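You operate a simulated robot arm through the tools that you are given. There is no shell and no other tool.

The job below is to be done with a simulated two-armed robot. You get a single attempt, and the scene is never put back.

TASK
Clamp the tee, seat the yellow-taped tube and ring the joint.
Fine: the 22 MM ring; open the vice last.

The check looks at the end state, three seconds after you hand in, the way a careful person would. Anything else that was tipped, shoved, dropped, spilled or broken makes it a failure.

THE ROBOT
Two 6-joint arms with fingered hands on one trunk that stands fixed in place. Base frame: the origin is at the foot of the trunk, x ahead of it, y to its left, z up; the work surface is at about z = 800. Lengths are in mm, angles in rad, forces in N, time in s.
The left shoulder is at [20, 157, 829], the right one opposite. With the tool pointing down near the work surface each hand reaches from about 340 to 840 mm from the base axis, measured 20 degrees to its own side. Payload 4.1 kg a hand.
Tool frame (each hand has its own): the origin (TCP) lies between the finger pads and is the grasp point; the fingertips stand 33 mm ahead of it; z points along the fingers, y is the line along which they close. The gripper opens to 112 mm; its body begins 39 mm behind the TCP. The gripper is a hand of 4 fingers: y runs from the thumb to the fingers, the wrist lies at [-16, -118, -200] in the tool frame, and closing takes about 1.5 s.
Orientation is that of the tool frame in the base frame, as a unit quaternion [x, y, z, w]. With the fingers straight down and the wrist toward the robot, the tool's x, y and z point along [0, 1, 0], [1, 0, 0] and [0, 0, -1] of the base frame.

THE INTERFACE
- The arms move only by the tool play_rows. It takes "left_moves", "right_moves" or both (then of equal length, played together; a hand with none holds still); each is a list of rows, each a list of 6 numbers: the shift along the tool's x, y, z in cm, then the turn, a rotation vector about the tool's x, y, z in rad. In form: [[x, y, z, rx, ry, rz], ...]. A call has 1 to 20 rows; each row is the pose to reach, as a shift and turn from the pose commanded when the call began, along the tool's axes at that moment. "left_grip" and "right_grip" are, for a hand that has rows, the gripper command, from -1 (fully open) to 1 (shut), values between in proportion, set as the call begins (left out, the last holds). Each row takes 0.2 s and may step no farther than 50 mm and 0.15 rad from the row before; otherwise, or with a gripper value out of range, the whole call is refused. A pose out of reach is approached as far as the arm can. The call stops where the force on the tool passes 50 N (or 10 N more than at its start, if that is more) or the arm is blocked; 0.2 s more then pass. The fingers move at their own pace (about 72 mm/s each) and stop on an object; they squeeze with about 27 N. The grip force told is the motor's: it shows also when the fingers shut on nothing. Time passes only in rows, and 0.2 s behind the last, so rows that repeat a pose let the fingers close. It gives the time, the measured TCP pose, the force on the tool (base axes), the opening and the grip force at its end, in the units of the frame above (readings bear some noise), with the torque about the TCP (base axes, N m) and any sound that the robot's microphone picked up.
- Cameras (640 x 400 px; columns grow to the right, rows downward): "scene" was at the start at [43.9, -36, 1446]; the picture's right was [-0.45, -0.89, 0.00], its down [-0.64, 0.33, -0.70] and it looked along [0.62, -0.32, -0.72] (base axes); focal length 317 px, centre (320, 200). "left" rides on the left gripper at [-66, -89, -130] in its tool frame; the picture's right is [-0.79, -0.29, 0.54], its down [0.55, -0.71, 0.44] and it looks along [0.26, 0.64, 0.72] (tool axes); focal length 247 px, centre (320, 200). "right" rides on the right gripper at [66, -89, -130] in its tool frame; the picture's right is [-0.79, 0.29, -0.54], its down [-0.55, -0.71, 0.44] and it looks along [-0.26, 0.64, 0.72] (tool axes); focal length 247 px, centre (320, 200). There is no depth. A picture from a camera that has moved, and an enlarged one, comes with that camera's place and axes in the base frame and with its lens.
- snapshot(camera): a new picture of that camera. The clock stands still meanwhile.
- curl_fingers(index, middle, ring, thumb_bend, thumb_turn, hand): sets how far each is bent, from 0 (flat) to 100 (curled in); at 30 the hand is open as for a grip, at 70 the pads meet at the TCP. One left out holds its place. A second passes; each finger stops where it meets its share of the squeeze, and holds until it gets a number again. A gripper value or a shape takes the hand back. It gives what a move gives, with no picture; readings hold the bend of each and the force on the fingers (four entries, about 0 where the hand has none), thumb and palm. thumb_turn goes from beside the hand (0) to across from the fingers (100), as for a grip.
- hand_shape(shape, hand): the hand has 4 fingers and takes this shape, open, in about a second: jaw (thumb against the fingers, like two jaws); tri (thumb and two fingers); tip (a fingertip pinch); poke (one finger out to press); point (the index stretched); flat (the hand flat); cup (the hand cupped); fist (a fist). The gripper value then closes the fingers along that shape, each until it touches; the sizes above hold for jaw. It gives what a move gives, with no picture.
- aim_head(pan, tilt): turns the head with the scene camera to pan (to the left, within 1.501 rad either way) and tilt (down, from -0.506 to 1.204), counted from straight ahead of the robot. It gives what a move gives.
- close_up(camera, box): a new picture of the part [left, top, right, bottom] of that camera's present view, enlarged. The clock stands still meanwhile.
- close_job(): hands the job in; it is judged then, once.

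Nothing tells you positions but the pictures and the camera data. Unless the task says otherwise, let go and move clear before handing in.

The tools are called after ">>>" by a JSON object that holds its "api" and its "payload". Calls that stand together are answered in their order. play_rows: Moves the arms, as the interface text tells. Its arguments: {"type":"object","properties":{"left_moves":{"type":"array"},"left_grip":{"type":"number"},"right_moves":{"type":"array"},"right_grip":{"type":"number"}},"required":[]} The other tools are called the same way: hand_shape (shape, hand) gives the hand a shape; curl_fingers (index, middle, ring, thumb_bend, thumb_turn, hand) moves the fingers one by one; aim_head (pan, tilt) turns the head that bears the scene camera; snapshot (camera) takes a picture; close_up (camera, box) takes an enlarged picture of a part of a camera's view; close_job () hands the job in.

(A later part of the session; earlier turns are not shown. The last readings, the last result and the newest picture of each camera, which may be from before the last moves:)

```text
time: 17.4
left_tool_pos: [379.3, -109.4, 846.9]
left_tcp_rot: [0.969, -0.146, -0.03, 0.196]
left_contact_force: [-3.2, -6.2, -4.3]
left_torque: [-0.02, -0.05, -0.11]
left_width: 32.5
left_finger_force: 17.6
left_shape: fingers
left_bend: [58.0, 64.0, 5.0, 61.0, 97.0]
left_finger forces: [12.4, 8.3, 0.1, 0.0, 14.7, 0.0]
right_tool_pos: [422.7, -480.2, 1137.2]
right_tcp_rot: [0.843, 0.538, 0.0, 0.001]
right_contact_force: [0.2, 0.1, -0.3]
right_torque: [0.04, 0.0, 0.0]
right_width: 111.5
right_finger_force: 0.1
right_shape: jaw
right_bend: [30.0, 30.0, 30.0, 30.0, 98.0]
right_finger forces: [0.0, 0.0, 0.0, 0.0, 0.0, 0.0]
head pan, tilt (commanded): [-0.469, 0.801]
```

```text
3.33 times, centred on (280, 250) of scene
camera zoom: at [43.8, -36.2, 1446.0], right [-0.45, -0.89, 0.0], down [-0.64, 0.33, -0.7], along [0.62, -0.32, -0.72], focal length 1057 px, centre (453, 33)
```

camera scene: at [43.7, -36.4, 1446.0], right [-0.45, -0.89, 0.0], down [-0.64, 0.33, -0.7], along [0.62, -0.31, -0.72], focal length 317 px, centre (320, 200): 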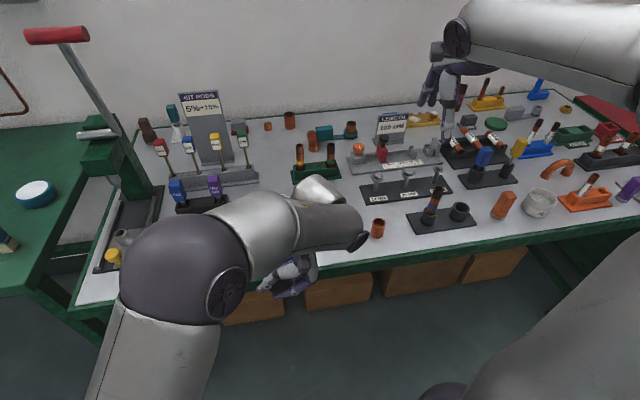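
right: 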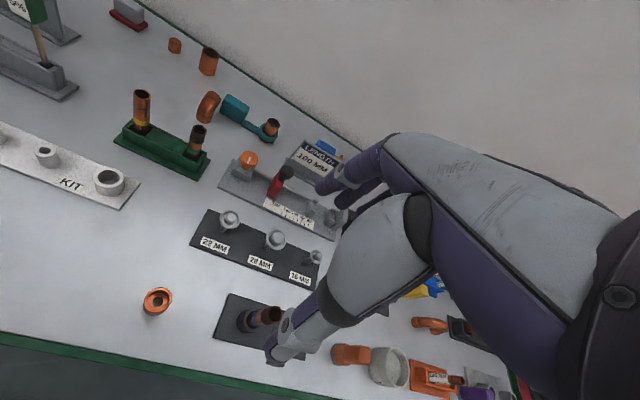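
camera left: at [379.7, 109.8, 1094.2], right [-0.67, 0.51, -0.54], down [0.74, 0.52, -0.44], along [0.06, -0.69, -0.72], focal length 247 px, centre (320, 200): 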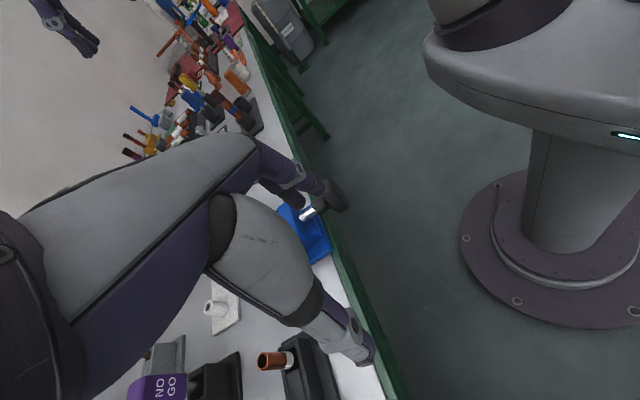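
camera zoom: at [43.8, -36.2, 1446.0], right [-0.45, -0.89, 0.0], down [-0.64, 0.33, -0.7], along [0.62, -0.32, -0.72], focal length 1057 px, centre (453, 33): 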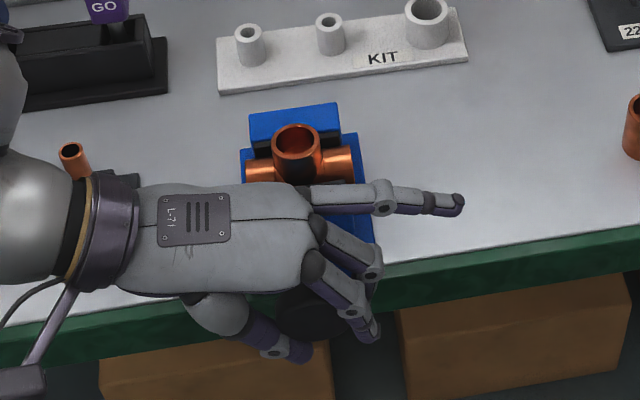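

>>> {"api": "play_rows", "payload": {"left_moves": [[0, 0, 0, 0.1, 0, 0], [0, 0, 0, 0.2, 0, 0], [0, 0, 0, 0.3, 0, 0], [0, 0, 0, 0.4, 0, 0], [0, 0, 0, 0.5, 0, 0]]}}

>>> {"api": "play_rows", "payload": {"left_moves": [[0, 0, 0, 0.1, 0, 0], [0, 0, 0, 0.2, 0, 0], [0, 0, 0, 0.3, 0, 0], [0, 0, 0, 0.4, 0, 0], [0, 0, 0, 0.5, 0, 0], [0, 0, 0, 0.6, 0, 0]]}}

>>> {"api": "close_up", "payload": {"camera": "left", "box": [140, 150, 400, 400]}}

```text
time: 18.6
left_tool_pos: [379.9, -110.8, 848.9]
left_tcp_rot: [0.988, -0.147, 0.008, -0.049]
left_contact_force: [-0.6, -11.4, -5.7]
left_torque: [-0.4, 0.06, -0.12]
left_width: 32.3
left_finger_force: 18.2
left_shape: fingers
left_bend: [58.0, 63.0, 5.0, 62.0, 97.0]
left_finger forces: [12.7, 11.0, 0.0, 0.1, 12.5, 0.1]
right_tool_pos: [423.1, -479.6, 1137.2]
right_tcp_rot: [0.843, 0.539, 0.0, -0.001]
right_contact_force: [0.2, -0.2, -0.3]
right_torque: [0.04, 0.01, 0.01]
right_width: 111.8
right_finger_force: 0.1
right_shape: jaw
right_bend: [30.0, 30.0, 30.0, 30.0, 98.0]
right_finger forces: [0.0, 0.1, 0.0, 0.0, 0.0, 0.0]
head pan, tilt (commanded): [-0.469, 0.801]
```

```text
time: 20.0
left_tool_pos: [377.7, -110.3, 847.3]
left_tcp_rot: [0.929, -0.139, 0.05, -0.34]
left_contact_force: [-14.5, -9.1, -7.8]
left_torque: [-0.47, 0.47, -0.24]
left_width: 26.9
left_finger_force: 18.5
left_shape: fingers
left_bend: [59.0, 63.0, 5.0, 64.0, 97.0]
left_finger forces: [16.1, 10.3, 0.1, 0.0, 9.5, 0.1]
right_tool_pos: [422.4, -481.2, 1137.2]
right_tcp_rot: [0.843, 0.538, 0.0, 0.0]
right_contact_force: [-0.6, 0.3, -0.5]
right_torque: [-0.01, 0.01, 0.02]
right_width: 111.5
right_finger_force: 0.1
right_shape: jaw
right_bend: [30.0, 30.0, 30.0, 30.0, 98.0]
right_finger forces: [0.0, 0.0, 0.1, 0.0, 0.0, 0.1]
head pan, tilt (commanded): [-0.469, 0.801]
```

```text
1.60 times, centred on (270, 275) of left
camera zoom: at [311.1, -105.9, 1005.5], right [-0.59, 0.77, -0.23], down [0.77, 0.63, 0.12], along [0.24, -0.1, -0.97], focal length 395 px, centre (400, 80)
```

zoom: 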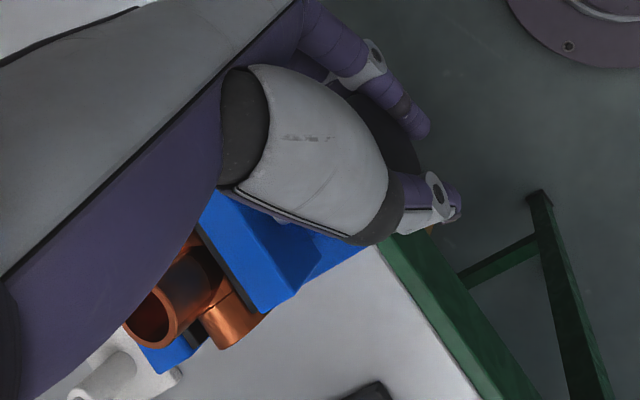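

>>> {"api": "curl_fingers", "payload": {"hand": "left", "index": 30, "middle": 30, "thumb_bend": 30}}

>>> {"api": "play_rows", "payload": {"left_moves": [[0, 0, 0, -0.13, 0, 0], [0, 0, 0, -0.26, 0, 0], [0, 0, 0, -0.39, 0, 0], [0, 0, 0, -0.52, 0, 0], [0, 0, 0, -0.65, 0, 0], [0, 0, 0, -0.7, 0, 0], [0, 0, 0, -0.83, 0, 0], [0, 0, 0, -0.96, 0, 0], [0, 0, 0, -1.1, 0, 0], [0, 0, 0, -1.1, 0, 0]]}}

>>> {"api": "close_up", "payload": {"camera": "scene", "box": [210, 190, 350, 310]}}

>>> {"api": "close_up", "payload": {"camera": "scene", "box": [250, 215, 304, 249]}}

>>> {"api": "snapshot", "payload": {"camera": "left"}}

```text
time: 21.0
left_tool_pos: [379.2, -108.7, 848.7]
left_tcp_rot: [0.929, -0.14, 0.051, -0.338]
left_contact_force: [0.0, -0.1, 0.6]
left_torque: [0.0, -0.01, -0.02]
left_width: 112.0
left_finger_force: 0.1
left_shape: fingers
left_bend: [30.0, 30.0, 5.0, 30.0, 97.0]
left_finger forces: [0.0, 0.0, 0.0, 0.1, 0.1, 0.0]
right_tool_pos: [422.4, -480.2, 1137.6]
right_tcp_rot: [0.843, 0.538, 0.0, 0.0]
right_contact_force: [-0.3, 0.5, 0.0]
right_torque: [0.01, -0.01, 0.0]
right_width: 111.6
right_finger_force: 0.1
right_shape: jaw
right_bend: [30.0, 30.0, 30.0, 30.0, 98.0]
right_finger forces: [0.0, 0.0, 0.1, 0.0, 0.0, 0.0]
head pan, tilt (commanded): [-0.469, 0.801]
```

```text
time: 23.2
left_tool_pos: [379.5, -109.9, 848.2]
left_tcp_rot: [0.969, -0.145, -0.029, 0.196]
left_contact_force: [0.0, 0.2, -0.1]
left_torque: [0.04, -0.02, 0.03]
left_width: 112.5
left_finger_force: 0.0
left_shape: fingers
left_bend: [30.0, 30.0, 5.0, 30.0, 97.0]
left_finger forces: [0.0, 0.1, 0.0, 0.0, 0.1, 0.0]
right_tool_pos: [421.1, -479.7, 1137.8]
right_tcp_rot: [0.843, 0.538, 0.0, 0.0]
right_contact_force: [-0.1, -0.2, 0.1]
right_torque: [0.0, -0.01, 0.02]
right_width: 112.0
right_finger_force: 0.1
right_shape: jaw
right_bend: [30.0, 30.0, 30.0, 30.0, 98.0]
right_finger forces: [0.0, 0.0, 0.0, 0.0, 0.0, 0.0]
head pan, tilt (commanded): [-0.469, 0.801]
```

```text
3.33 times, centred on (280, 250) of scene
camera zoom: at [43.8, -36.0, 1446.0], right [-0.45, -0.89, 0.0], down [-0.64, 0.33, -0.7], along [0.62, -0.32, -0.72], focal length 1057 px, centre (453, 33)
```

zoom: 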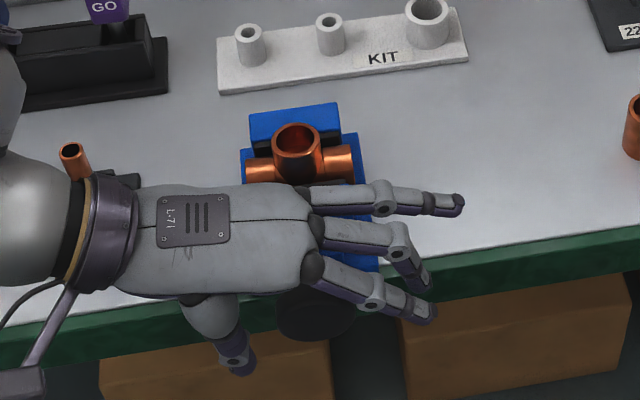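

```text
11.76 times, centred on (277, 232) of scene
camera zoom: at [43.8, -36.0, 1446.0], right [-0.45, -0.89, 0.0], down [-0.64, 0.33, -0.7], along [0.62, -0.32, -0.72], focal length 3729 px, centre (826, -176)
```

zoom: 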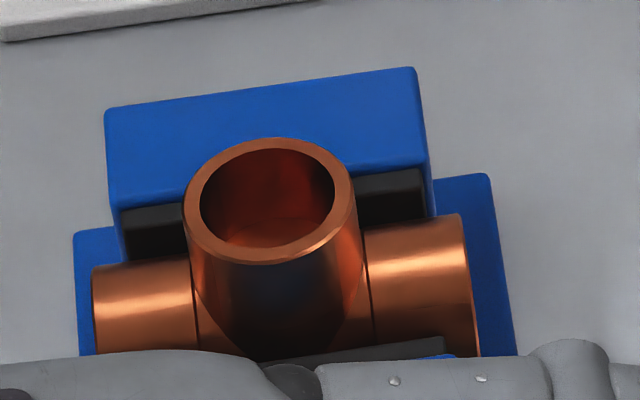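

```text
taken
camera left: at [354.8, 36.2, 933.9], right [-0.74, 0.28, -0.61], down [0.67, 0.3, -0.68], along [-0.01, -0.91, -0.41], focal length 247 px, centre (320, 200)
```

left: 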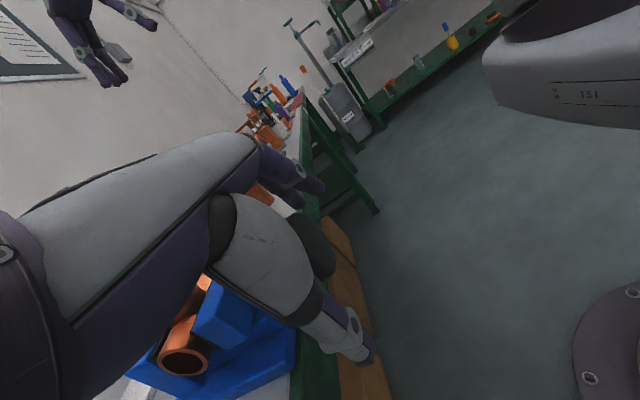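

>>> {"api": "curl_fingers", "payload": {"hand": "left", "index": 80, "middle": 80, "thumb_bend": 80}}

>>> {"api": "play_rows", "payload": {"left_moves": [[0, 0, 0, 0.1, 0, 0], [0, 0, 0, 0.2, 0, 0], [0, 0, 0, 0.3, 0, 0], [0, 0, 0, 0.4, 0, 0]]}}

>>> {"api": "play_rows", "payload": {"left_moves": [[0, 0, 0, 0.1, 0, 0], [0, 0, 0, 0.2, 0, 0], [0, 0, 0, 0.3, 0, 0], [0, 0, 0, 0.4, 0, 0]]}}

>>> {"api": "close_up", "payload": {"camera": "scene", "box": [210, 190, 350, 310]}}

```text
time: 24.2
left_tool_pos: [378.4, -110.1, 847.4]
left_tcp_rot: [0.97, -0.145, -0.03, 0.195]
left_contact_force: [-1.3, 0.7, -15.7]
left_torque: [-0.08, -0.12, -0.34]
left_width: 23.9
left_finger_force: 27.2
left_shape: fingers
left_bend: [71.0, 62.0, 5.0, 67.0, 97.0]
left_finger forces: [12.7, 12.5, 0.0, 0.0, 29.2, 0.1]
right_tool_pos: [423.3, -480.5, 1136.8]
right_tcp_rot: [0.843, 0.538, 0.0, 0.0]
right_contact_force: [0.1, -0.6, 0.7]
right_torque: [0.01, 0.01, -0.01]
right_width: 111.3
right_finger_force: 0.0
right_shape: jaw
right_bend: [30.0, 30.0, 30.0, 30.0, 98.0]
right_finger forces: [0.0, 0.0, 0.0, 0.0, 0.0, 0.0]
head pan, tilt (commanded): [-0.469, 0.801]
```

```text
time: 25.2
left_tool_pos: [378.5, -109.1, 847.5]
left_tcp_rot: [0.989, -0.148, 0.0, -0.001]
left_contact_force: [-4.2, -1.8, -17.8]
left_torque: [-0.49, 0.08, -0.4]
left_width: 23.7
left_finger_force: 26.1
left_shape: fingers
left_bend: [71.0, 61.0, 5.0, 67.0, 97.0]
left_finger forces: [14.5, 12.9, 0.0, 0.0, 25.3, 0.1]
right_tool_pos: [422.0, -479.9, 1137.1]
right_tcp_rot: [0.843, 0.538, 0.0, 0.0]
right_contact_force: [0.2, -0.3, -0.6]
right_torque: [0.04, -0.02, 0.01]
right_width: 111.4
right_finger_force: 0.0
right_shape: jaw
right_bend: [30.0, 30.0, 30.0, 30.0, 98.0]
right_finger forces: [0.0, 0.1, 0.0, 0.1, 0.1, 0.1]
head pan, tilt (commanded): [-0.469, 0.801]
```

```text
time: 26.2
left_tool_pos: [377.7, -111.1, 851.1]
left_tcp_rot: [0.97, -0.144, 0.028, -0.195]
left_contact_force: [-24.1, -10.7, 2.2]
left_torque: [-0.51, 0.15, -0.19]
left_width: 0.3
left_finger_force: 17.8
left_shape: fingers
left_bend: [72.0, 61.0, 5.0, 79.0, 94.0]
left_finger forces: [14.0, 11.0, 0.1, 0.0, 10.8, 0.0]
right_tool_pos: [421.9, -480.4, 1137.2]
right_tcp_rot: [0.843, 0.538, 0.0, 0.0]
right_contact_force: [0.0, 0.1, 0.5]
right_torque: [-0.02, 0.05, -0.01]
right_width: 111.7
right_finger_force: 0.0
right_shape: jaw
right_bend: [30.0, 30.0, 30.0, 30.0, 98.0]
right_finger forces: [0.0, 0.0, 0.0, 0.0, 0.0, 0.0]
head pan, tilt (commanded): [-0.469, 0.801]
```

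```text
3.33 times, centred on (280, 250) of scene
camera zoom: at [43.2, -36.1, 1446.0], right [-0.45, -0.89, 0.0], down [-0.64, 0.33, -0.7], along [0.62, -0.32, -0.72], focal length 1057 px, centre (453, 33)
```

zoom: 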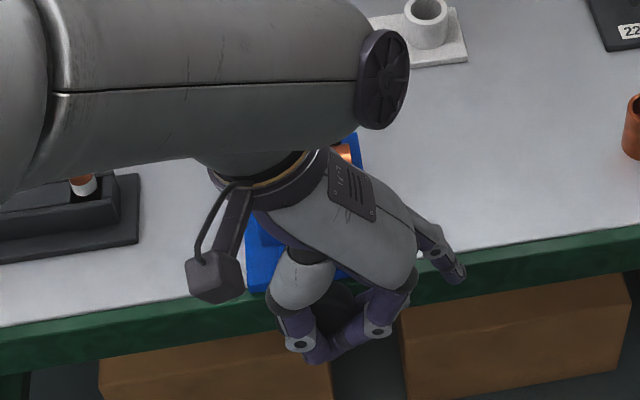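

>>> {"api": "curl_fingers", "payload": {"hand": "left", "index": 30, "middle": 30, "thumb_bend": 30}}

>>> {"api": "play_rows", "payload": {"left_moves": [[0, 0, 0, -0.13, 0, 0], [0, 0, 0, -0.26, 0, 0], [0, 0, 0, -0.4, 0, 0], [0, 0, 0, -0.4, 0, 0]]}}

>>> {"api": "play_rows", "payload": {"left_moves": [[0, 0, -4, 0, 0, 0], [0, 0, -8, 0, 0, 0], [0, 0, -12, 0, 0, 0], [0, -4, -14, 0, 0, 0], [0, -8, -16, 0, 0, 0], [0, -12, -18, 0, 0, 0], [0, -16, -20, 0, 0, 0], [0, -19, -22, 0, 0, 0], [0, -22, -22, 0, 0, 0]]}}

>>> {"api": "close_up", "payload": {"camera": "scene", "box": [250, 215, 304, 249]}}

>>> {"api": "close_up", "payload": {"camera": "scene", "box": [250, 245, 310, 295]}}

>>> {"api": "snapshot", "payload": {"camera": "scene"}}

```text
time: 27.2
left_tool_pos: [379.3, -110.0, 848.5]
left_tcp_rot: [0.969, -0.145, 0.029, -0.197]
left_contact_force: [-0.2, 0.2, -0.1]
left_torque: [0.0, -0.02, 0.02]
left_width: 112.3
left_finger_force: 0.2
left_shape: fingers
left_bend: [30.0, 30.0, 5.0, 30.0, 97.0]
left_finger forces: [0.0, 0.0, 0.0, 0.1, 0.0, 0.1]
right_tool_pos: [421.7, -479.8, 1136.2]
right_tcp_rot: [0.843, 0.538, 0.0, 0.0]
right_contact_force: [-0.2, -0.2, -0.4]
right_torque: [0.02, 0.01, -0.01]
right_width: 111.6
right_finger_force: 0.0
right_shape: jaw
right_bend: [30.0, 30.0, 30.0, 30.0, 98.0]
right_finger forces: [0.0, 0.1, 0.0, 0.0, 0.1, 0.0]
head pan, tilt (commanded): [-0.469, 0.801]
```

```text
time: 28.2
left_tool_pos: [379.7, -109.0, 850.1]
left_tcp_rot: [0.989, -0.148, 0.0, 0.001]
left_contact_force: [0.2, 0.1, 0.5]
left_torque: [-0.03, 0.02, 0.03]
left_width: 112.4
left_finger_force: 0.1
left_shape: fingers
left_bend: [30.0, 30.0, 5.0, 30.0, 97.0]
left_finger forces: [0.0, 0.0, 0.0, 0.1, 0.0, 0.0]
right_tool_pos: [422.0, -480.5, 1137.0]
right_tcp_rot: [0.843, 0.538, 0.0, 0.001]
right_contact_force: [-1.0, 0.3, 0.1]
right_torque: [0.01, 0.01, -0.02]
right_width: 111.2
right_finger_force: 0.1
right_shape: jaw
right_bend: [30.0, 30.0, 30.0, 30.0, 98.0]
right_finger forces: [0.0, 0.0, 0.1, 0.1, 0.0, 0.0]
head pan, tilt (commanded): [-0.469, 0.801]
```

```text
time: 30.2
left_tool_pos: [445.6, 100.9, 1068.7]
left_tcp_rot: [0.989, -0.149, 0.0, 0.0]
left_contact_force: [0.2, -0.4, -0.2]
left_torque: [0.02, 0.04, 0.0]
left_width: 112.8
left_finger_force: 0.0
left_shape: fingers
left_bend: [30.0, 30.0, 5.0, 30.0, 97.0]
left_finger forces: [0.1, 0.0, 0.0, 0.0, 0.0, 0.0]
right_tool_pos: [420.5, -480.2, 1137.1]
right_tcp_rot: [0.843, 0.538, 0.0, 0.0]
right_contact_force: [-0.4, -0.1, -0.2]
right_torque: [0.01, -0.01, 0.0]
right_width: 111.4
right_finger_force: 0.1
right_shape: jaw
right_bend: [30.0, 30.0, 30.0, 30.0, 98.0]
right_finger forces: [0.1, 0.0, 0.0, 0.0, 0.1, 0.1]
head pan, tilt (commanded): [-0.469, 0.801]
```

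```text
11.76 times, centred on (277, 232) of scene
camera zoom: at [43.8, -36.3, 1446.0], right [-0.45, -0.89, 0.0], down [-0.64, 0.33, -0.7], along [0.62, -0.32, -0.72], focal length 3729 px, centre (826, -176)
```

zoom: 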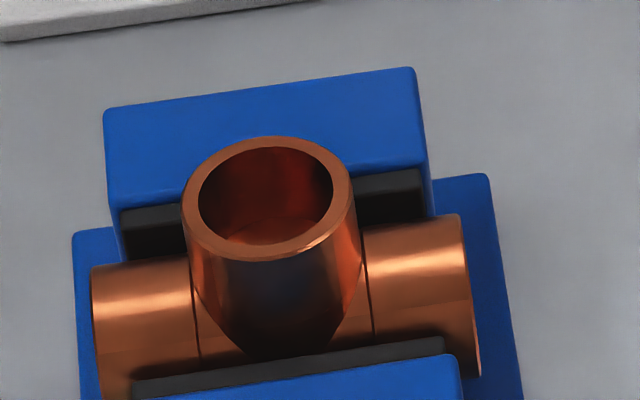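

```text
8.00 times, centred on (280, 270) of scene
camera zoom: at [43.8, -36.3, 1446.0], right [-0.45, -0.89, 0.0], down [-0.64, 0.33, -0.7], along [0.62, -0.32, -0.72], focal length 2536 px, centre (640, -360)
```

zoom: 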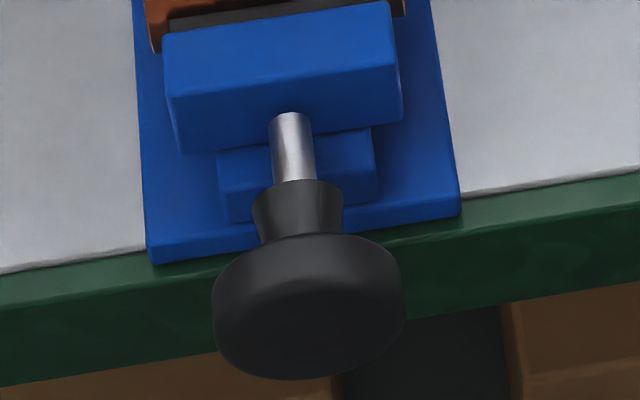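

```text
taken
camera scene: at [43.8, -36.3, 1446.0], right [-0.45, -0.89, 0.0], down [-0.64, 0.33, -0.7], along [0.62, -0.32, -0.72], focal length 317 px, centre (320, 200)
```

scene: 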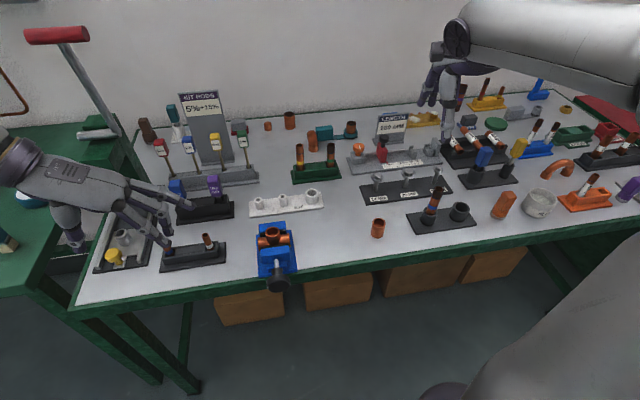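

The tee is now clamped (the screw resists at about 0.5 N·m). Next is the yellow-taped tube, which stands in the green rack at about (713, -312) with its top near z 916 and a blue insertion mark about 21 mm below the top. I'll bring the open right hand over it.

>>> {"api": "play_rows", "payload": {"right_moves": [[3.4, 2.4, 1.7, 0, 0, 0], [6.9, 4.8, 3.4, 0, 0, 0], [10.3, 7.2, 5.1, 0, 0, 0], [13.7, 9.7, 6.8, 0, 0, 0], [17.2, 12.1, 8.5, 0, 0, 0], [20.6, 14.5, 10.2, 0, 0, 0], [24.1, 16.9, 11.9, 0, 0, 0], [27.5, 19.3, 13.0, 0, 0, 0], [27.5, 19.3, 13.0, 0, 0, 0]]}}

>>> {"api": "snapshot", "payload": {"camera": "right"}}

>>> {"api": "snapshot", "payload": {"camera": "scene"}}

>>> {"api": "close_up", "payload": {"camera": "scene", "box": [240, 70, 400, 190]}}

```text
time: 32.2
left_tool_pos: [444.6, 100.9, 1067.3]
left_tcp_rot: [0.989, -0.148, -0.001, 0.0]
left_contact_force: [-0.1, 0.2, -0.1]
left_torque: [0.04, -0.03, -0.03]
left_width: 112.8
left_finger_force: 0.0
left_shape: fingers
left_bend: [30.0, 30.0, 5.0, 30.0, 97.0]
left_finger forces: [0.0, 0.0, 0.1, 0.0, 0.0, 0.1]
right_tool_pos: [712.6, -309.1, 1008.4]
right_tcp_rot: [0.843, 0.537, 0.001, 0.0]
right_contact_force: [0.2, -1.0, -0.9]
right_torque: [0.01, -0.03, 0.01]
right_width: 111.8
right_finger_force: 0.0
right_shape: jaw
right_bend: [30.0, 30.0, 30.0, 30.0, 98.0]
right_finger forces: [0.0, 0.1, 0.0, 0.0, 0.1, 0.0]
head pan, tilt (commanded): [-0.469, 0.801]
```

```text
taken
camera right: at [660.3, -213.5, 1137.8], right [-0.07, -0.84, 0.54], down [-0.88, -0.2, -0.44], along [0.47, -0.5, -0.72], focal length 247 px, centre (320, 200)
```

right: 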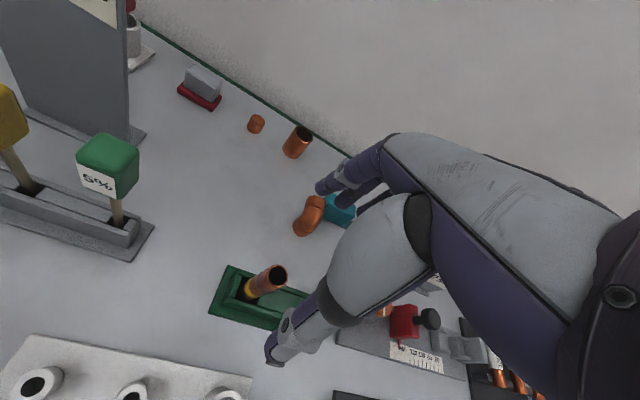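

```text
taken
camera scene: at [43.7, -36.0, 1446.0], right [-0.45, -0.89, 0.0], down [-0.64, 0.33, -0.7], along [0.62, -0.32, -0.72], focal length 317 px, centre (320, 200)
```

scene: 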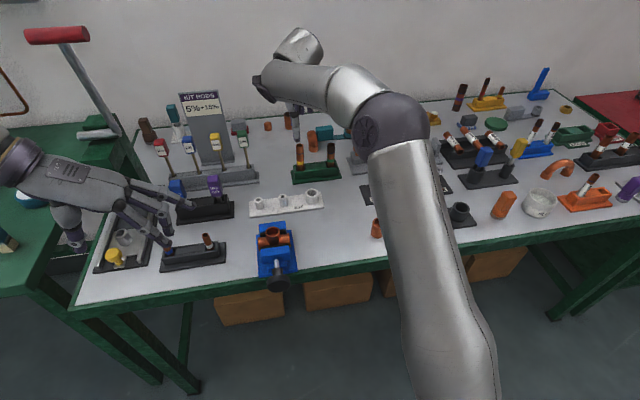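

```text
3.33 times, centred on (320, 130) of scene
camera zoom: at [43.7, -36.0, 1446.0], right [-0.45, -0.89, 0.0], down [-0.64, 0.33, -0.7], along [0.62, -0.32, -0.72], focal length 1057 px, centre (320, 433)
```

zoom: 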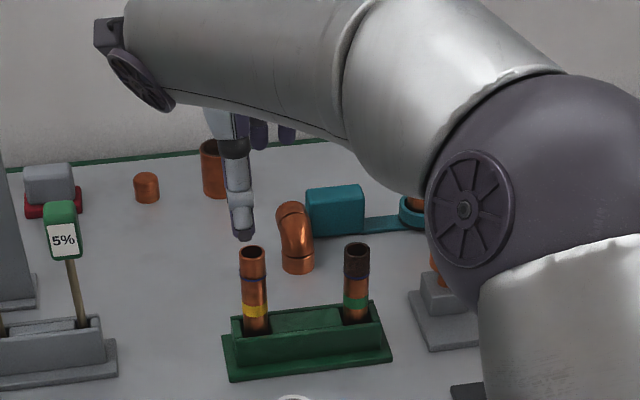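

>>> {"api": "close_up", "payload": {"camera": "right", "box": [190, 230, 350, 390]}}

>>> {"api": "close_up", "payload": {"camera": "scene", "box": [285, 95, 345, 190]}}

```text
2.50 times, centred on (270, 310) of right
camera zoom: at [660.3, -213.5, 1137.8], right [-0.07, -0.84, 0.54], down [-0.88, -0.2, -0.44], along [0.47, -0.5, -0.72], focal length 617 px, centre (445, -75)
```

zoom: 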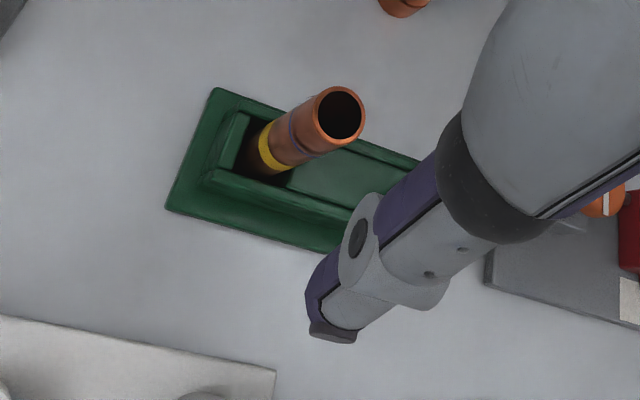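

```text
4.21 times, centred on (315, 142) of scene
camera zoom: at [43.7, -36.0, 1446.0], right [-0.45, -0.89, 0.0], down [-0.64, 0.33, -0.7], along [0.62, -0.32, -0.72], focal length 1335 px, centre (341, 442)
```

zoom: 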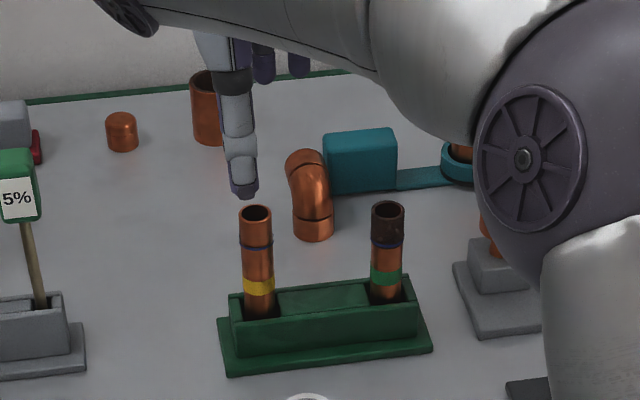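

>>> {"api": "play_rows", "payload": {"right_moves": [[-0.36, 0, 4, 0, 0, 0], [-0.36, 0, 8, 0, 0, 0], [-0.36, 0, 10, 0, 0, 0], [-0.36, 0, 11.2, 0, 0, 0], [-0.36, 0, 11.2, 0, 0, 0]]}}

>>> {"api": "snapshot", "payload": {"camera": "right"}}

>>> {"api": "close_up", "payload": {"camera": "scene", "box": [285, 115, 345, 190]}}

```text
time: 33.4
left_tool_pos: [443.6, 100.3, 1068.4]
left_tcp_rot: [0.989, -0.148, -0.001, 0.0]
left_contact_force: [-0.2, 0.8, -0.3]
left_torque: [0.02, 0.0, 0.03]
left_width: 112.6
left_finger_force: 0.0
left_shape: fingers
left_bend: [30.0, 30.0, 5.0, 30.0, 97.0]
left_finger forces: [0.1, 0.0, 0.0, 0.0, 0.1, 0.0]
right_tool_pos: [710.7, -314.5, 895.1]
right_tcp_rot: [0.843, 0.538, -0.001, 0.0]
right_contact_force: [-0.4, -0.1, 0.0]
right_torque: [0.02, 0.01, 0.01]
right_width: 111.7
right_finger_force: 0.0
right_shape: jaw
right_bend: [30.0, 30.0, 30.0, 30.0, 98.0]
right_finger forces: [0.0, 0.0, 0.1, 0.0, 0.0, 0.1]
head pan, tilt (commanded): [-0.469, 0.801]
```

```text
taken
camera right: at [657.8, -216.7, 1024.4], right [-0.07, -0.84, 0.54], down [-0.88, -0.2, -0.44], along [0.47, -0.5, -0.72], focal length 247 px, centre (320, 200)
```

right: 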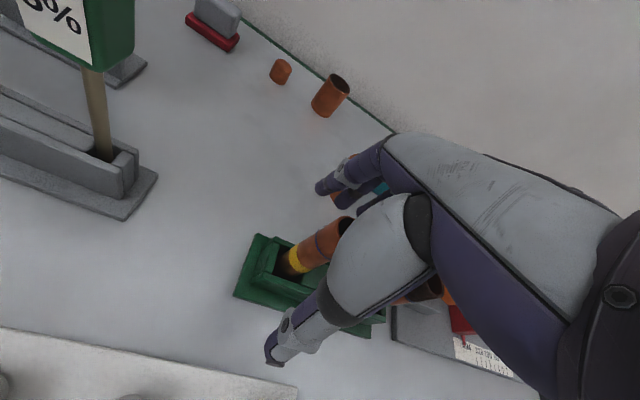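

```text
5.33 times, centred on (315, 152) of scene
camera zoom: at [43.8, -36.0, 1446.0], right [-0.45, -0.89, 0.0], down [-0.64, 0.33, -0.7], along [0.62, -0.32, -0.72], focal length 1691 px, centre (347, 453)
```

zoom: 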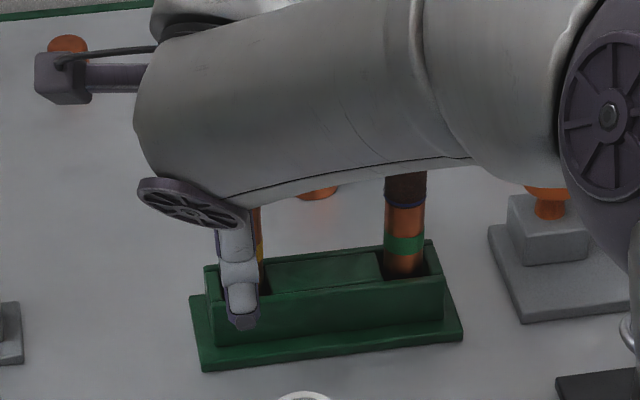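

>>> {"api": "play_rows", "payload": {"right_moves": [[0, 0, 0, 0, 0, 0], [0, 0, 0, 0, 0, 0], [0, 0, 0, 0, 0, 0], [0, 0, 0, 0, 0, 0], [0, 0, 0, 0, 0, 0], [0, 0, 0, 0, 0, 0], [0, 0, 0, 0, 0, 0], [0, 0, 0, 0, 0, 0]], "right_grip": 1}}

>>> {"api": "snapshot", "payload": {"camera": "right"}}

>>> {"api": "close_up", "payload": {"camera": "right", "box": [220, 150, 420, 350]}}

>>> {"api": "close_up", "payload": {"camera": "scene", "box": [285, 115, 345, 190]}}

```text
time: 35.2
left_tool_pos: [444.1, 100.6, 1069.5]
left_tcp_rot: [0.989, -0.149, 0.0, 0.0]
left_contact_force: [-0.2, -0.7, 0.1]
left_torque: [0.01, 0.01, 0.02]
left_width: 112.7
left_finger_force: 0.1
left_shape: fingers
left_bend: [30.0, 30.0, 5.0, 30.0, 97.0]
left_finger forces: [0.0, 0.0, 0.0, 0.0, 0.0, 0.0]
right_tool_pos: [711.2, -314.7, 896.1]
right_tcp_rot: [0.843, 0.538, 0.0, -0.001]
right_contact_force: [0.1, -0.1, 0.1]
right_torque: [-0.03, -0.01, 0.02]
right_width: 13.5
right_finger_force: 27.5
right_shape: jaw
right_bend: [74.0, 65.0, 70.0, 74.0, 100.0]
right_finger forces: [15.0, 9.0, 0.0, 0.0, 22.7, 0.0]
head pan, tilt (commanded): [-0.469, 0.801]
```

```text
taken
camera right: at [657.9, -216.6, 1024.8], right [-0.07, -0.84, 0.54], down [-0.88, -0.2, -0.44], along [0.47, -0.5, -0.72], focal length 247 px, centre (320, 200)
```

right: 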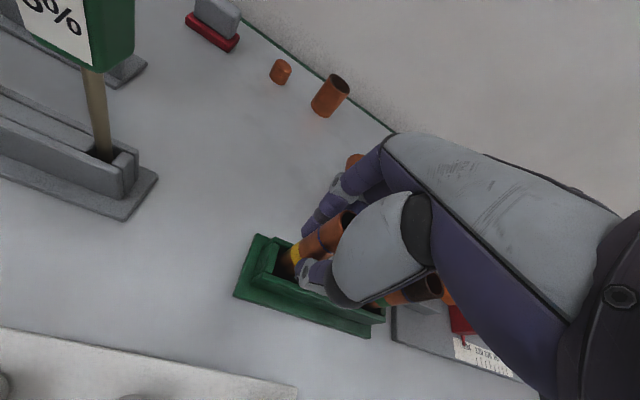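

```text
2.00 times, centred on (320, 250) of right
camera zoom: at [657.9, -216.6, 1024.8], right [-0.07, -0.84, 0.54], down [-0.88, -0.2, -0.44], along [0.47, -0.5, -0.72], focal length 494 px, centre (320, 100)
```

zoom: 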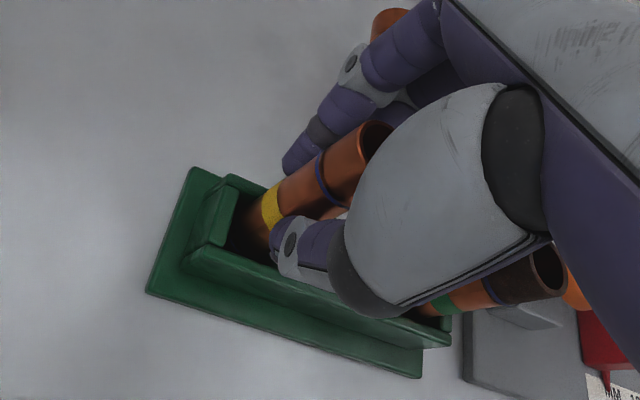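

```text
5.33 times, centred on (315, 152) of scene
camera zoom: at [43.9, -36.0, 1446.0], right [-0.45, -0.89, 0.0], down [-0.64, 0.33, -0.7], along [0.62, -0.32, -0.72], focal length 1691 px, centre (347, 453)
```

zoom: 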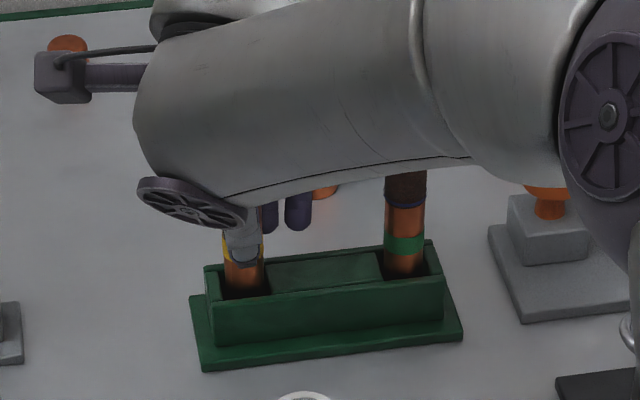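

>>> {"api": "play_rows", "payload": {"right_moves": [[0, 0, -0.5, 0, 0, 0], [0, 0, -1.0, 0, 0, 0], [0, 0, -1.5, 0, 0, 0], [0, 0, -2, 0, 0, 0], [0, 0, -2, 0, 0, 0]]}}

>>> {"api": "close_up", "payload": {"camera": "right", "box": [220, 150, 420, 350]}}

>>> {"api": "close_up", "payload": {"camera": "scene", "box": [285, 115, 345, 190]}}

```text
time: 36.4
left_tool_pos: [445.2, 100.8, 1068.2]
left_tcp_rot: [0.989, -0.148, 0.001, 0.0]
left_contact_force: [0.2, 0.7, -0.7]
left_torque: [-0.02, -0.01, 0.0]
left_width: 112.6
left_finger_force: 0.1
left_shape: fingers
left_bend: [30.0, 30.0, 5.0, 30.0, 97.0]
left_finger forces: [0.0, 0.0, 0.0, 0.0, 0.0, 0.0]
right_tool_pos: [710.7, -314.8, 915.3]
right_tcp_rot: [0.843, 0.538, 0.001, 0.0]
right_contact_force: [-0.7, 0.8, -0.6]
right_torque: [0.01, 0.02, -0.02]
right_width: 13.4
right_finger_force: 27.5
right_shape: jaw
right_bend: [74.0, 65.0, 70.0, 74.0, 100.0]
right_finger forces: [14.8, 8.9, 0.0, 0.0, 22.8, 0.0]
head pan, tilt (commanded): [-0.469, 0.801]
```

```text
2.00 times, centred on (320, 250) of right
camera zoom: at [658.0, -217.0, 1044.6], right [-0.07, -0.84, 0.54], down [-0.88, -0.2, -0.44], along [0.47, -0.5, -0.72], focal length 494 px, centre (320, 100)
```

zoom: 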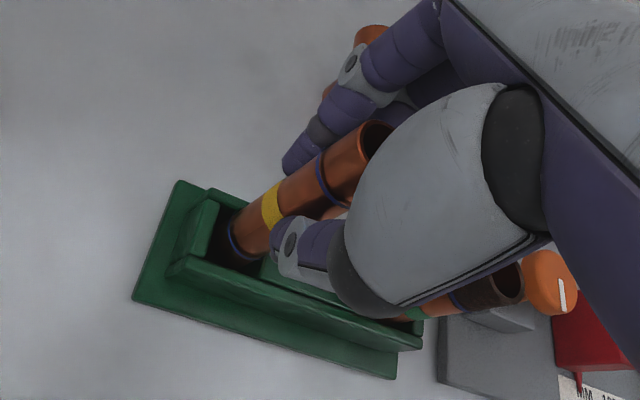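

```text
5.33 times, centred on (315, 152) of scene
camera zoom: at [43.9, -36.0, 1446.0], right [-0.45, -0.89, 0.0], down [-0.64, 0.33, -0.7], along [0.62, -0.32, -0.72], focal length 1691 px, centre (347, 453)
```

zoom: 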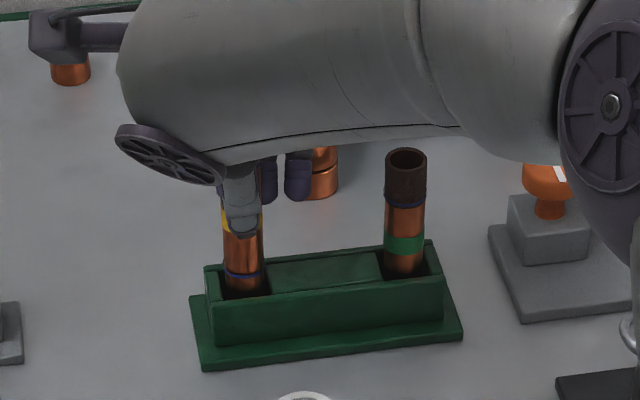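

The tube has come up and a second blue mark shows near its lower end, so both ends are marked and no flip is needed. I'll lift it clear of the rack.

>>> {"api": "play_rows", "payload": {"right_moves": [[0, 0, -2, 0, 0, 0], [0, 0, -4, 0, 0, 0], [0, 0, -7, 0, 0, 0], [0, 0, -10, 0, 0, 0], [0, 0, -13, 0, 0, 0], [0, 0, -13, 0, 0, 0]]}}

>>> {"api": "close_up", "payload": {"camera": "right", "box": [220, 150, 420, 350]}}

>>> {"api": "snapshot", "payload": {"camera": "scene"}}

>>> {"api": "close_up", "payload": {"camera": "scene", "box": [275, 70, 345, 190]}}

```text
time: 37.8
left_tool_pos: [444.4, 99.8, 1068.5]
left_tcp_rot: [0.989, -0.149, 0.0, 0.0]
left_contact_force: [-0.6, -0.3, 0.0]
left_torque: [-0.02, -0.04, -0.02]
left_width: 112.4
left_finger_force: 0.0
left_shape: fingers
left_bend: [30.0, 30.0, 5.0, 30.0, 97.0]
left_finger forces: [0.0, 0.1, 0.0, 0.0, 0.0, 0.0]
right_tool_pos: [709.1, -314.4, 1045.0]
right_tcp_rot: [0.843, 0.539, 0.001, 0.0]
right_contact_force: [-0.7, 0.2, -0.9]
right_torque: [0.02, 0.0, -0.03]
right_width: 13.3
right_finger_force: 27.1
right_shape: jaw
right_bend: [74.0, 65.0, 70.0, 74.0, 100.0]
right_finger forces: [15.1, 9.0, 0.0, 0.0, 22.9, 0.0]
head pan, tilt (commanded): [-0.469, 0.801]
```

```text
2.00 times, centred on (320, 250) of right
camera zoom: at [656.4, -217.3, 1175.1], right [-0.07, -0.84, 0.54], down [-0.88, -0.2, -0.44], along [0.47, -0.5, -0.72], focal length 494 px, centre (320, 100)
```

zoom: 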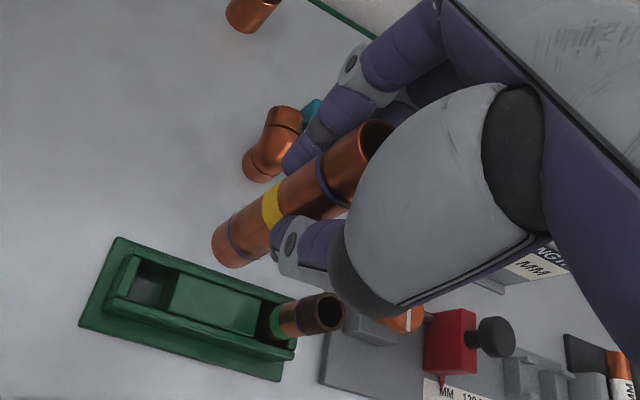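

```text
taken
camera scene: at [43.9, -36.0, 1446.0], right [-0.45, -0.89, 0.0], down [-0.64, 0.33, -0.7], along [0.62, -0.32, -0.72], focal length 317 px, centre (320, 200)
```

scene: 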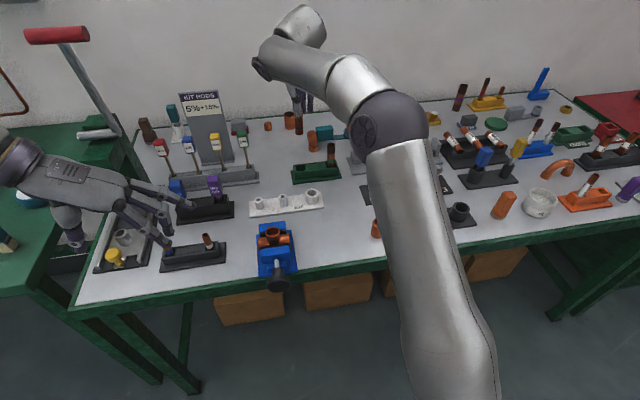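

```text
3.33 times, centred on (310, 130) of scene
camera zoom: at [43.9, -36.0, 1446.0], right [-0.45, -0.89, 0.0], down [-0.64, 0.33, -0.7], along [0.62, -0.32, -0.72], focal length 1057 px, centre (353, 433)
```

zoom: 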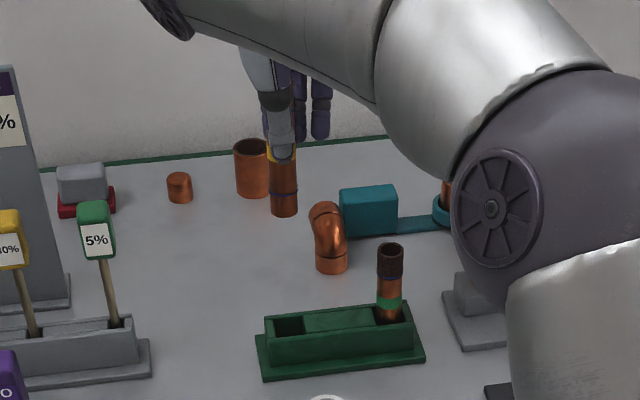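

>>> {"api": "close_up", "payload": {"camera": "scene", "box": [258, 222, 294, 244]}}

>>> {"api": "close_up", "payload": {"camera": "left", "box": [200, 100, 440, 260]}}

>>> {"api": "snapshot", "payload": {"camera": "left"}}

```text
16.00 times, centred on (276, 233) of scene
camera zoom: at [43.9, -36.0, 1446.0], right [-0.45, -0.89, 0.0], down [-0.64, 0.33, -0.7], along [0.62, -0.32, -0.72], focal length 5072 px, centre (1024, -328)
```

zoom: 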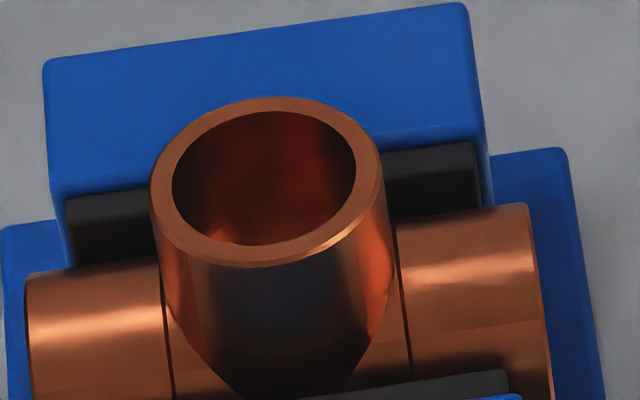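

```text
2.50 times, centred on (320, 180) of left
camera zoom: at [407.3, 204.5, 1198.7], right [-0.67, 0.51, -0.54], down [0.74, 0.52, -0.44], along [0.06, -0.69, -0.72], focal length 617 px, centre (320, 250)
```

zoom: 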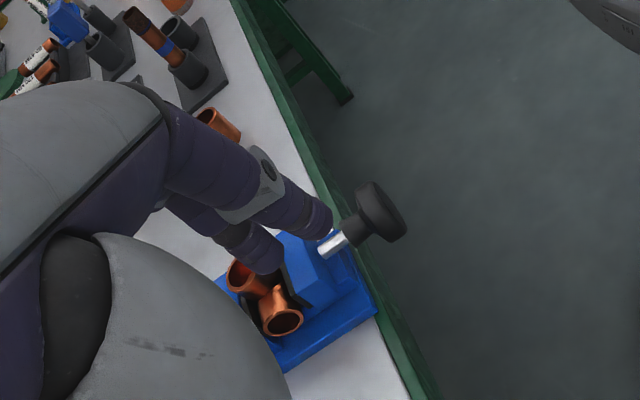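

```text
taken
camera left: at [407.3, 204.5, 1198.7], right [-0.67, 0.51, -0.54], down [0.74, 0.52, -0.44], along [0.06, -0.69, -0.72], focal length 247 px, centre (320, 200)
```

left: 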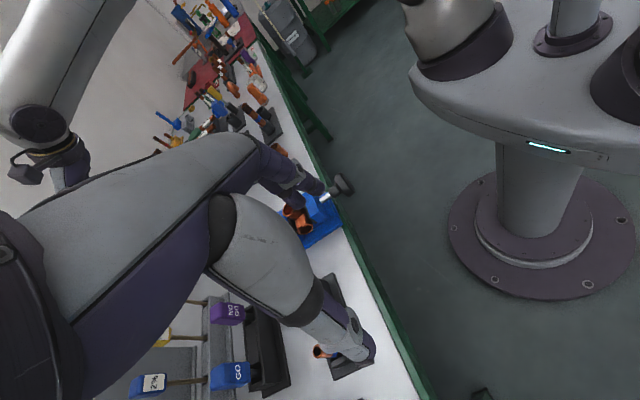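

Both ends of the tube are clean and marked, and it hangs straight, with its lower end about 87 mm below the TCP. I'll carry it to above the tee mouth, which is now at about (478, -140, 897) and leaning about 4–5° forward.

>>> {"api": "play_rows", "payload": {"right_moves": [[0.8, -4, 0.2, 0, 0, 0], [1.7, -8, 0.4, 0, 0, 0], [2.5, -12, 0.6, 0, 0, 0], [3.3, -16, 0.8, 0, 0, 0], [4.2, -20, 1.0, 0, 0, 0], [5.0, -24, 1.2, 0, 0, 0], [5.6, -27, 1.4, 0, 0, 0], [5.87, -28.18, 1.5, 0, 0, 0], [5.87, -28.18, 1.5, 0, 0, 0]]}}

>>> {"api": "snapshot", "payload": {"camera": "right"}}

>>> {"api": "snapshot", "payload": {"camera": "scene"}}

>>> {"api": "snapshot", "payload": {"camera": "left"}}

```text
time: 39.8
left_tool_pos: [443.1, 100.5, 1066.8]
left_tcp_rot: [0.989, -0.149, -0.001, 0.0]
left_contact_force: [-0.4, 1.3, -0.1]
left_torque: [-0.01, -0.02, 0.01]
left_width: 112.7
left_finger_force: 0.2
left_shape: fingers
left_bend: [30.0, 30.0, 5.0, 30.0, 97.0]
left_finger forces: [0.0, 0.0, 0.0, 0.1, 0.0, 0.0]
right_tool_pos: [480.0, -143.3, 1030.5]
right_tcp_rot: [0.843, 0.538, -0.001, 0.001]
right_contact_force: [-0.6, -0.2, -1.3]
right_torque: [0.01, 0.0, 0.0]
right_width: 13.6
right_finger_force: 27.3
right_shape: jaw
right_bend: [74.0, 65.0, 70.0, 74.0, 100.0]
right_finger forces: [15.6, 9.6, 0.0, 0.0, 22.8, 0.0]
head pan, tilt (commanded): [-0.469, 0.801]
```

```text
taken
camera right: at [426.4, -46.7, 1160.0], right [-0.07, -0.84, 0.54], down [-0.88, -0.2, -0.44], along [0.47, -0.5, -0.72], focal length 247 px, centre (320, 200)
```

right: 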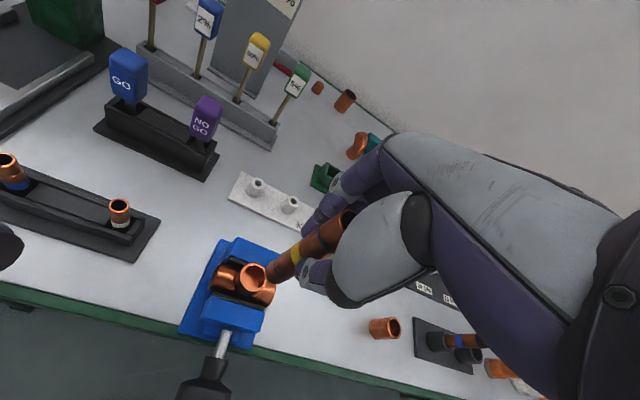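

```text
taken
camera scene: at [43.9, -36.0, 1446.0], right [-0.45, -0.89, 0.0], down [-0.64, 0.33, -0.7], along [0.62, -0.32, -0.72], focal length 317 px, centre (320, 200)
```

scene: 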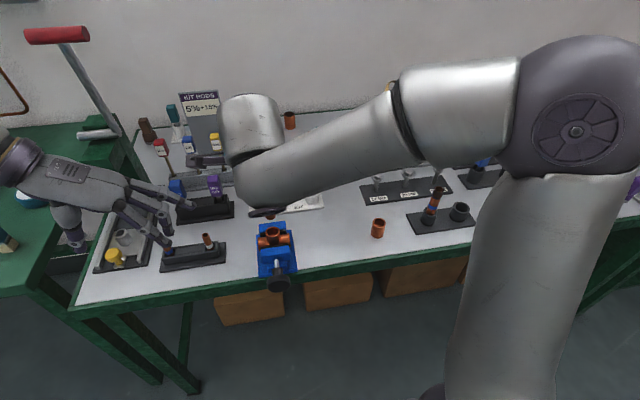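

```text
taken
camera left: at [407.3, 204.5, 1198.7], right [-0.67, 0.51, -0.54], down [0.74, 0.52, -0.44], along [0.06, -0.69, -0.72], focal length 247 px, centre (320, 200)
```

left: 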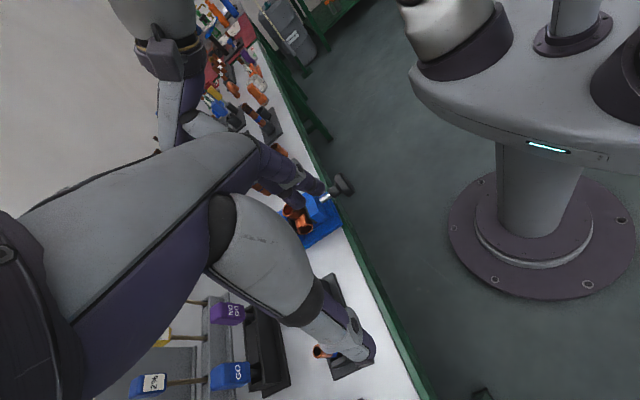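

>>> {"api": "close_up", "payload": {"camera": "right", "box": [180, 200, 340, 320]}}

>>> {"api": "close_up", "payload": {"camera": "scene", "box": [240, 180, 320, 260]}}

```text
3.33 times, centred on (260, 260) of right
camera zoom: at [426.4, -46.7, 1160.0], right [-0.07, -0.84, 0.54], down [-0.88, -0.2, -0.44], along [0.47, -0.5, -0.72], focal length 823 px, centre (520, 0)
```

zoom: 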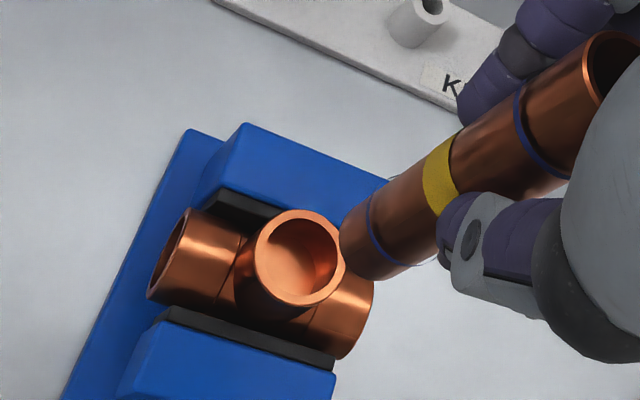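

```text
5.00 times, centred on (280, 220) of scene
camera zoom: at [43.9, -36.0, 1446.0], right [-0.45, -0.89, 0.0], down [-0.64, 0.33, -0.7], along [0.62, -0.32, -0.72], focal length 1585 px, centre (520, 100)
```

zoom: 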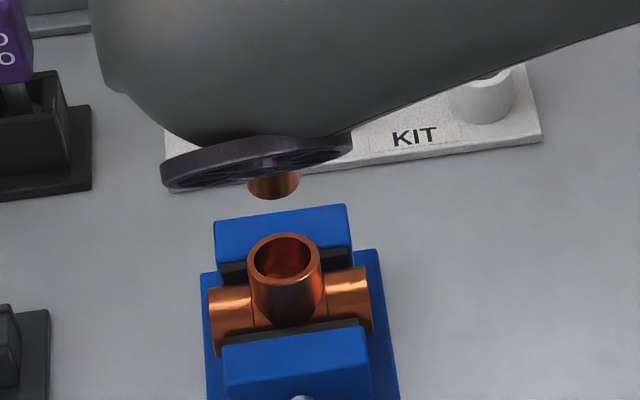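

>>> {"api": "close_up", "payload": {"camera": "right", "box": [235, 235, 299, 275]}}

>>> {"api": "close_up", "payload": {"camera": "right", "box": [250, 200, 350, 290]}}

```text
10.00 times, centred on (267, 255) of right
camera zoom: at [426.4, -46.7, 1160.0], right [-0.07, -0.84, 0.54], down [-0.88, -0.2, -0.44], along [0.47, -0.5, -0.72], focal length 2470 px, centre (850, -350)
```

zoom: 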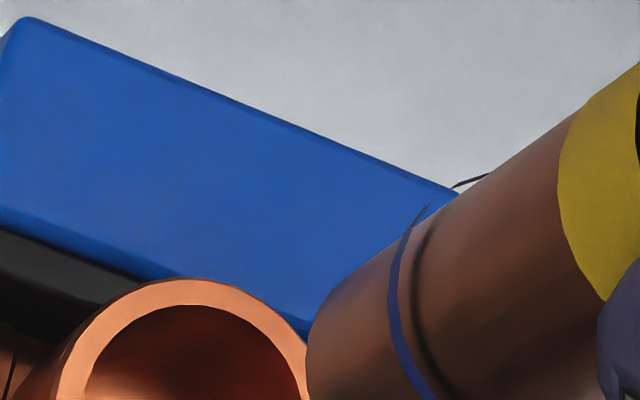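

```text
4.44 times, centred on (300, 245) of right
camera zoom: at [426.4, -46.7, 1160.0], right [-0.07, -0.84, 0.54], down [-0.88, -0.2, -0.44], along [0.47, -0.5, -0.72], focal length 1098 px, centre (409, 0)
```

zoom: 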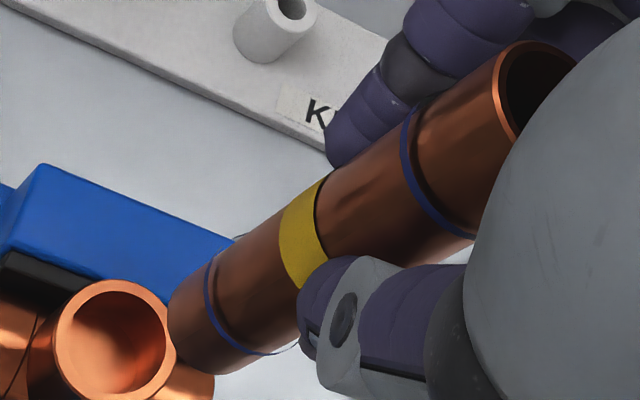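

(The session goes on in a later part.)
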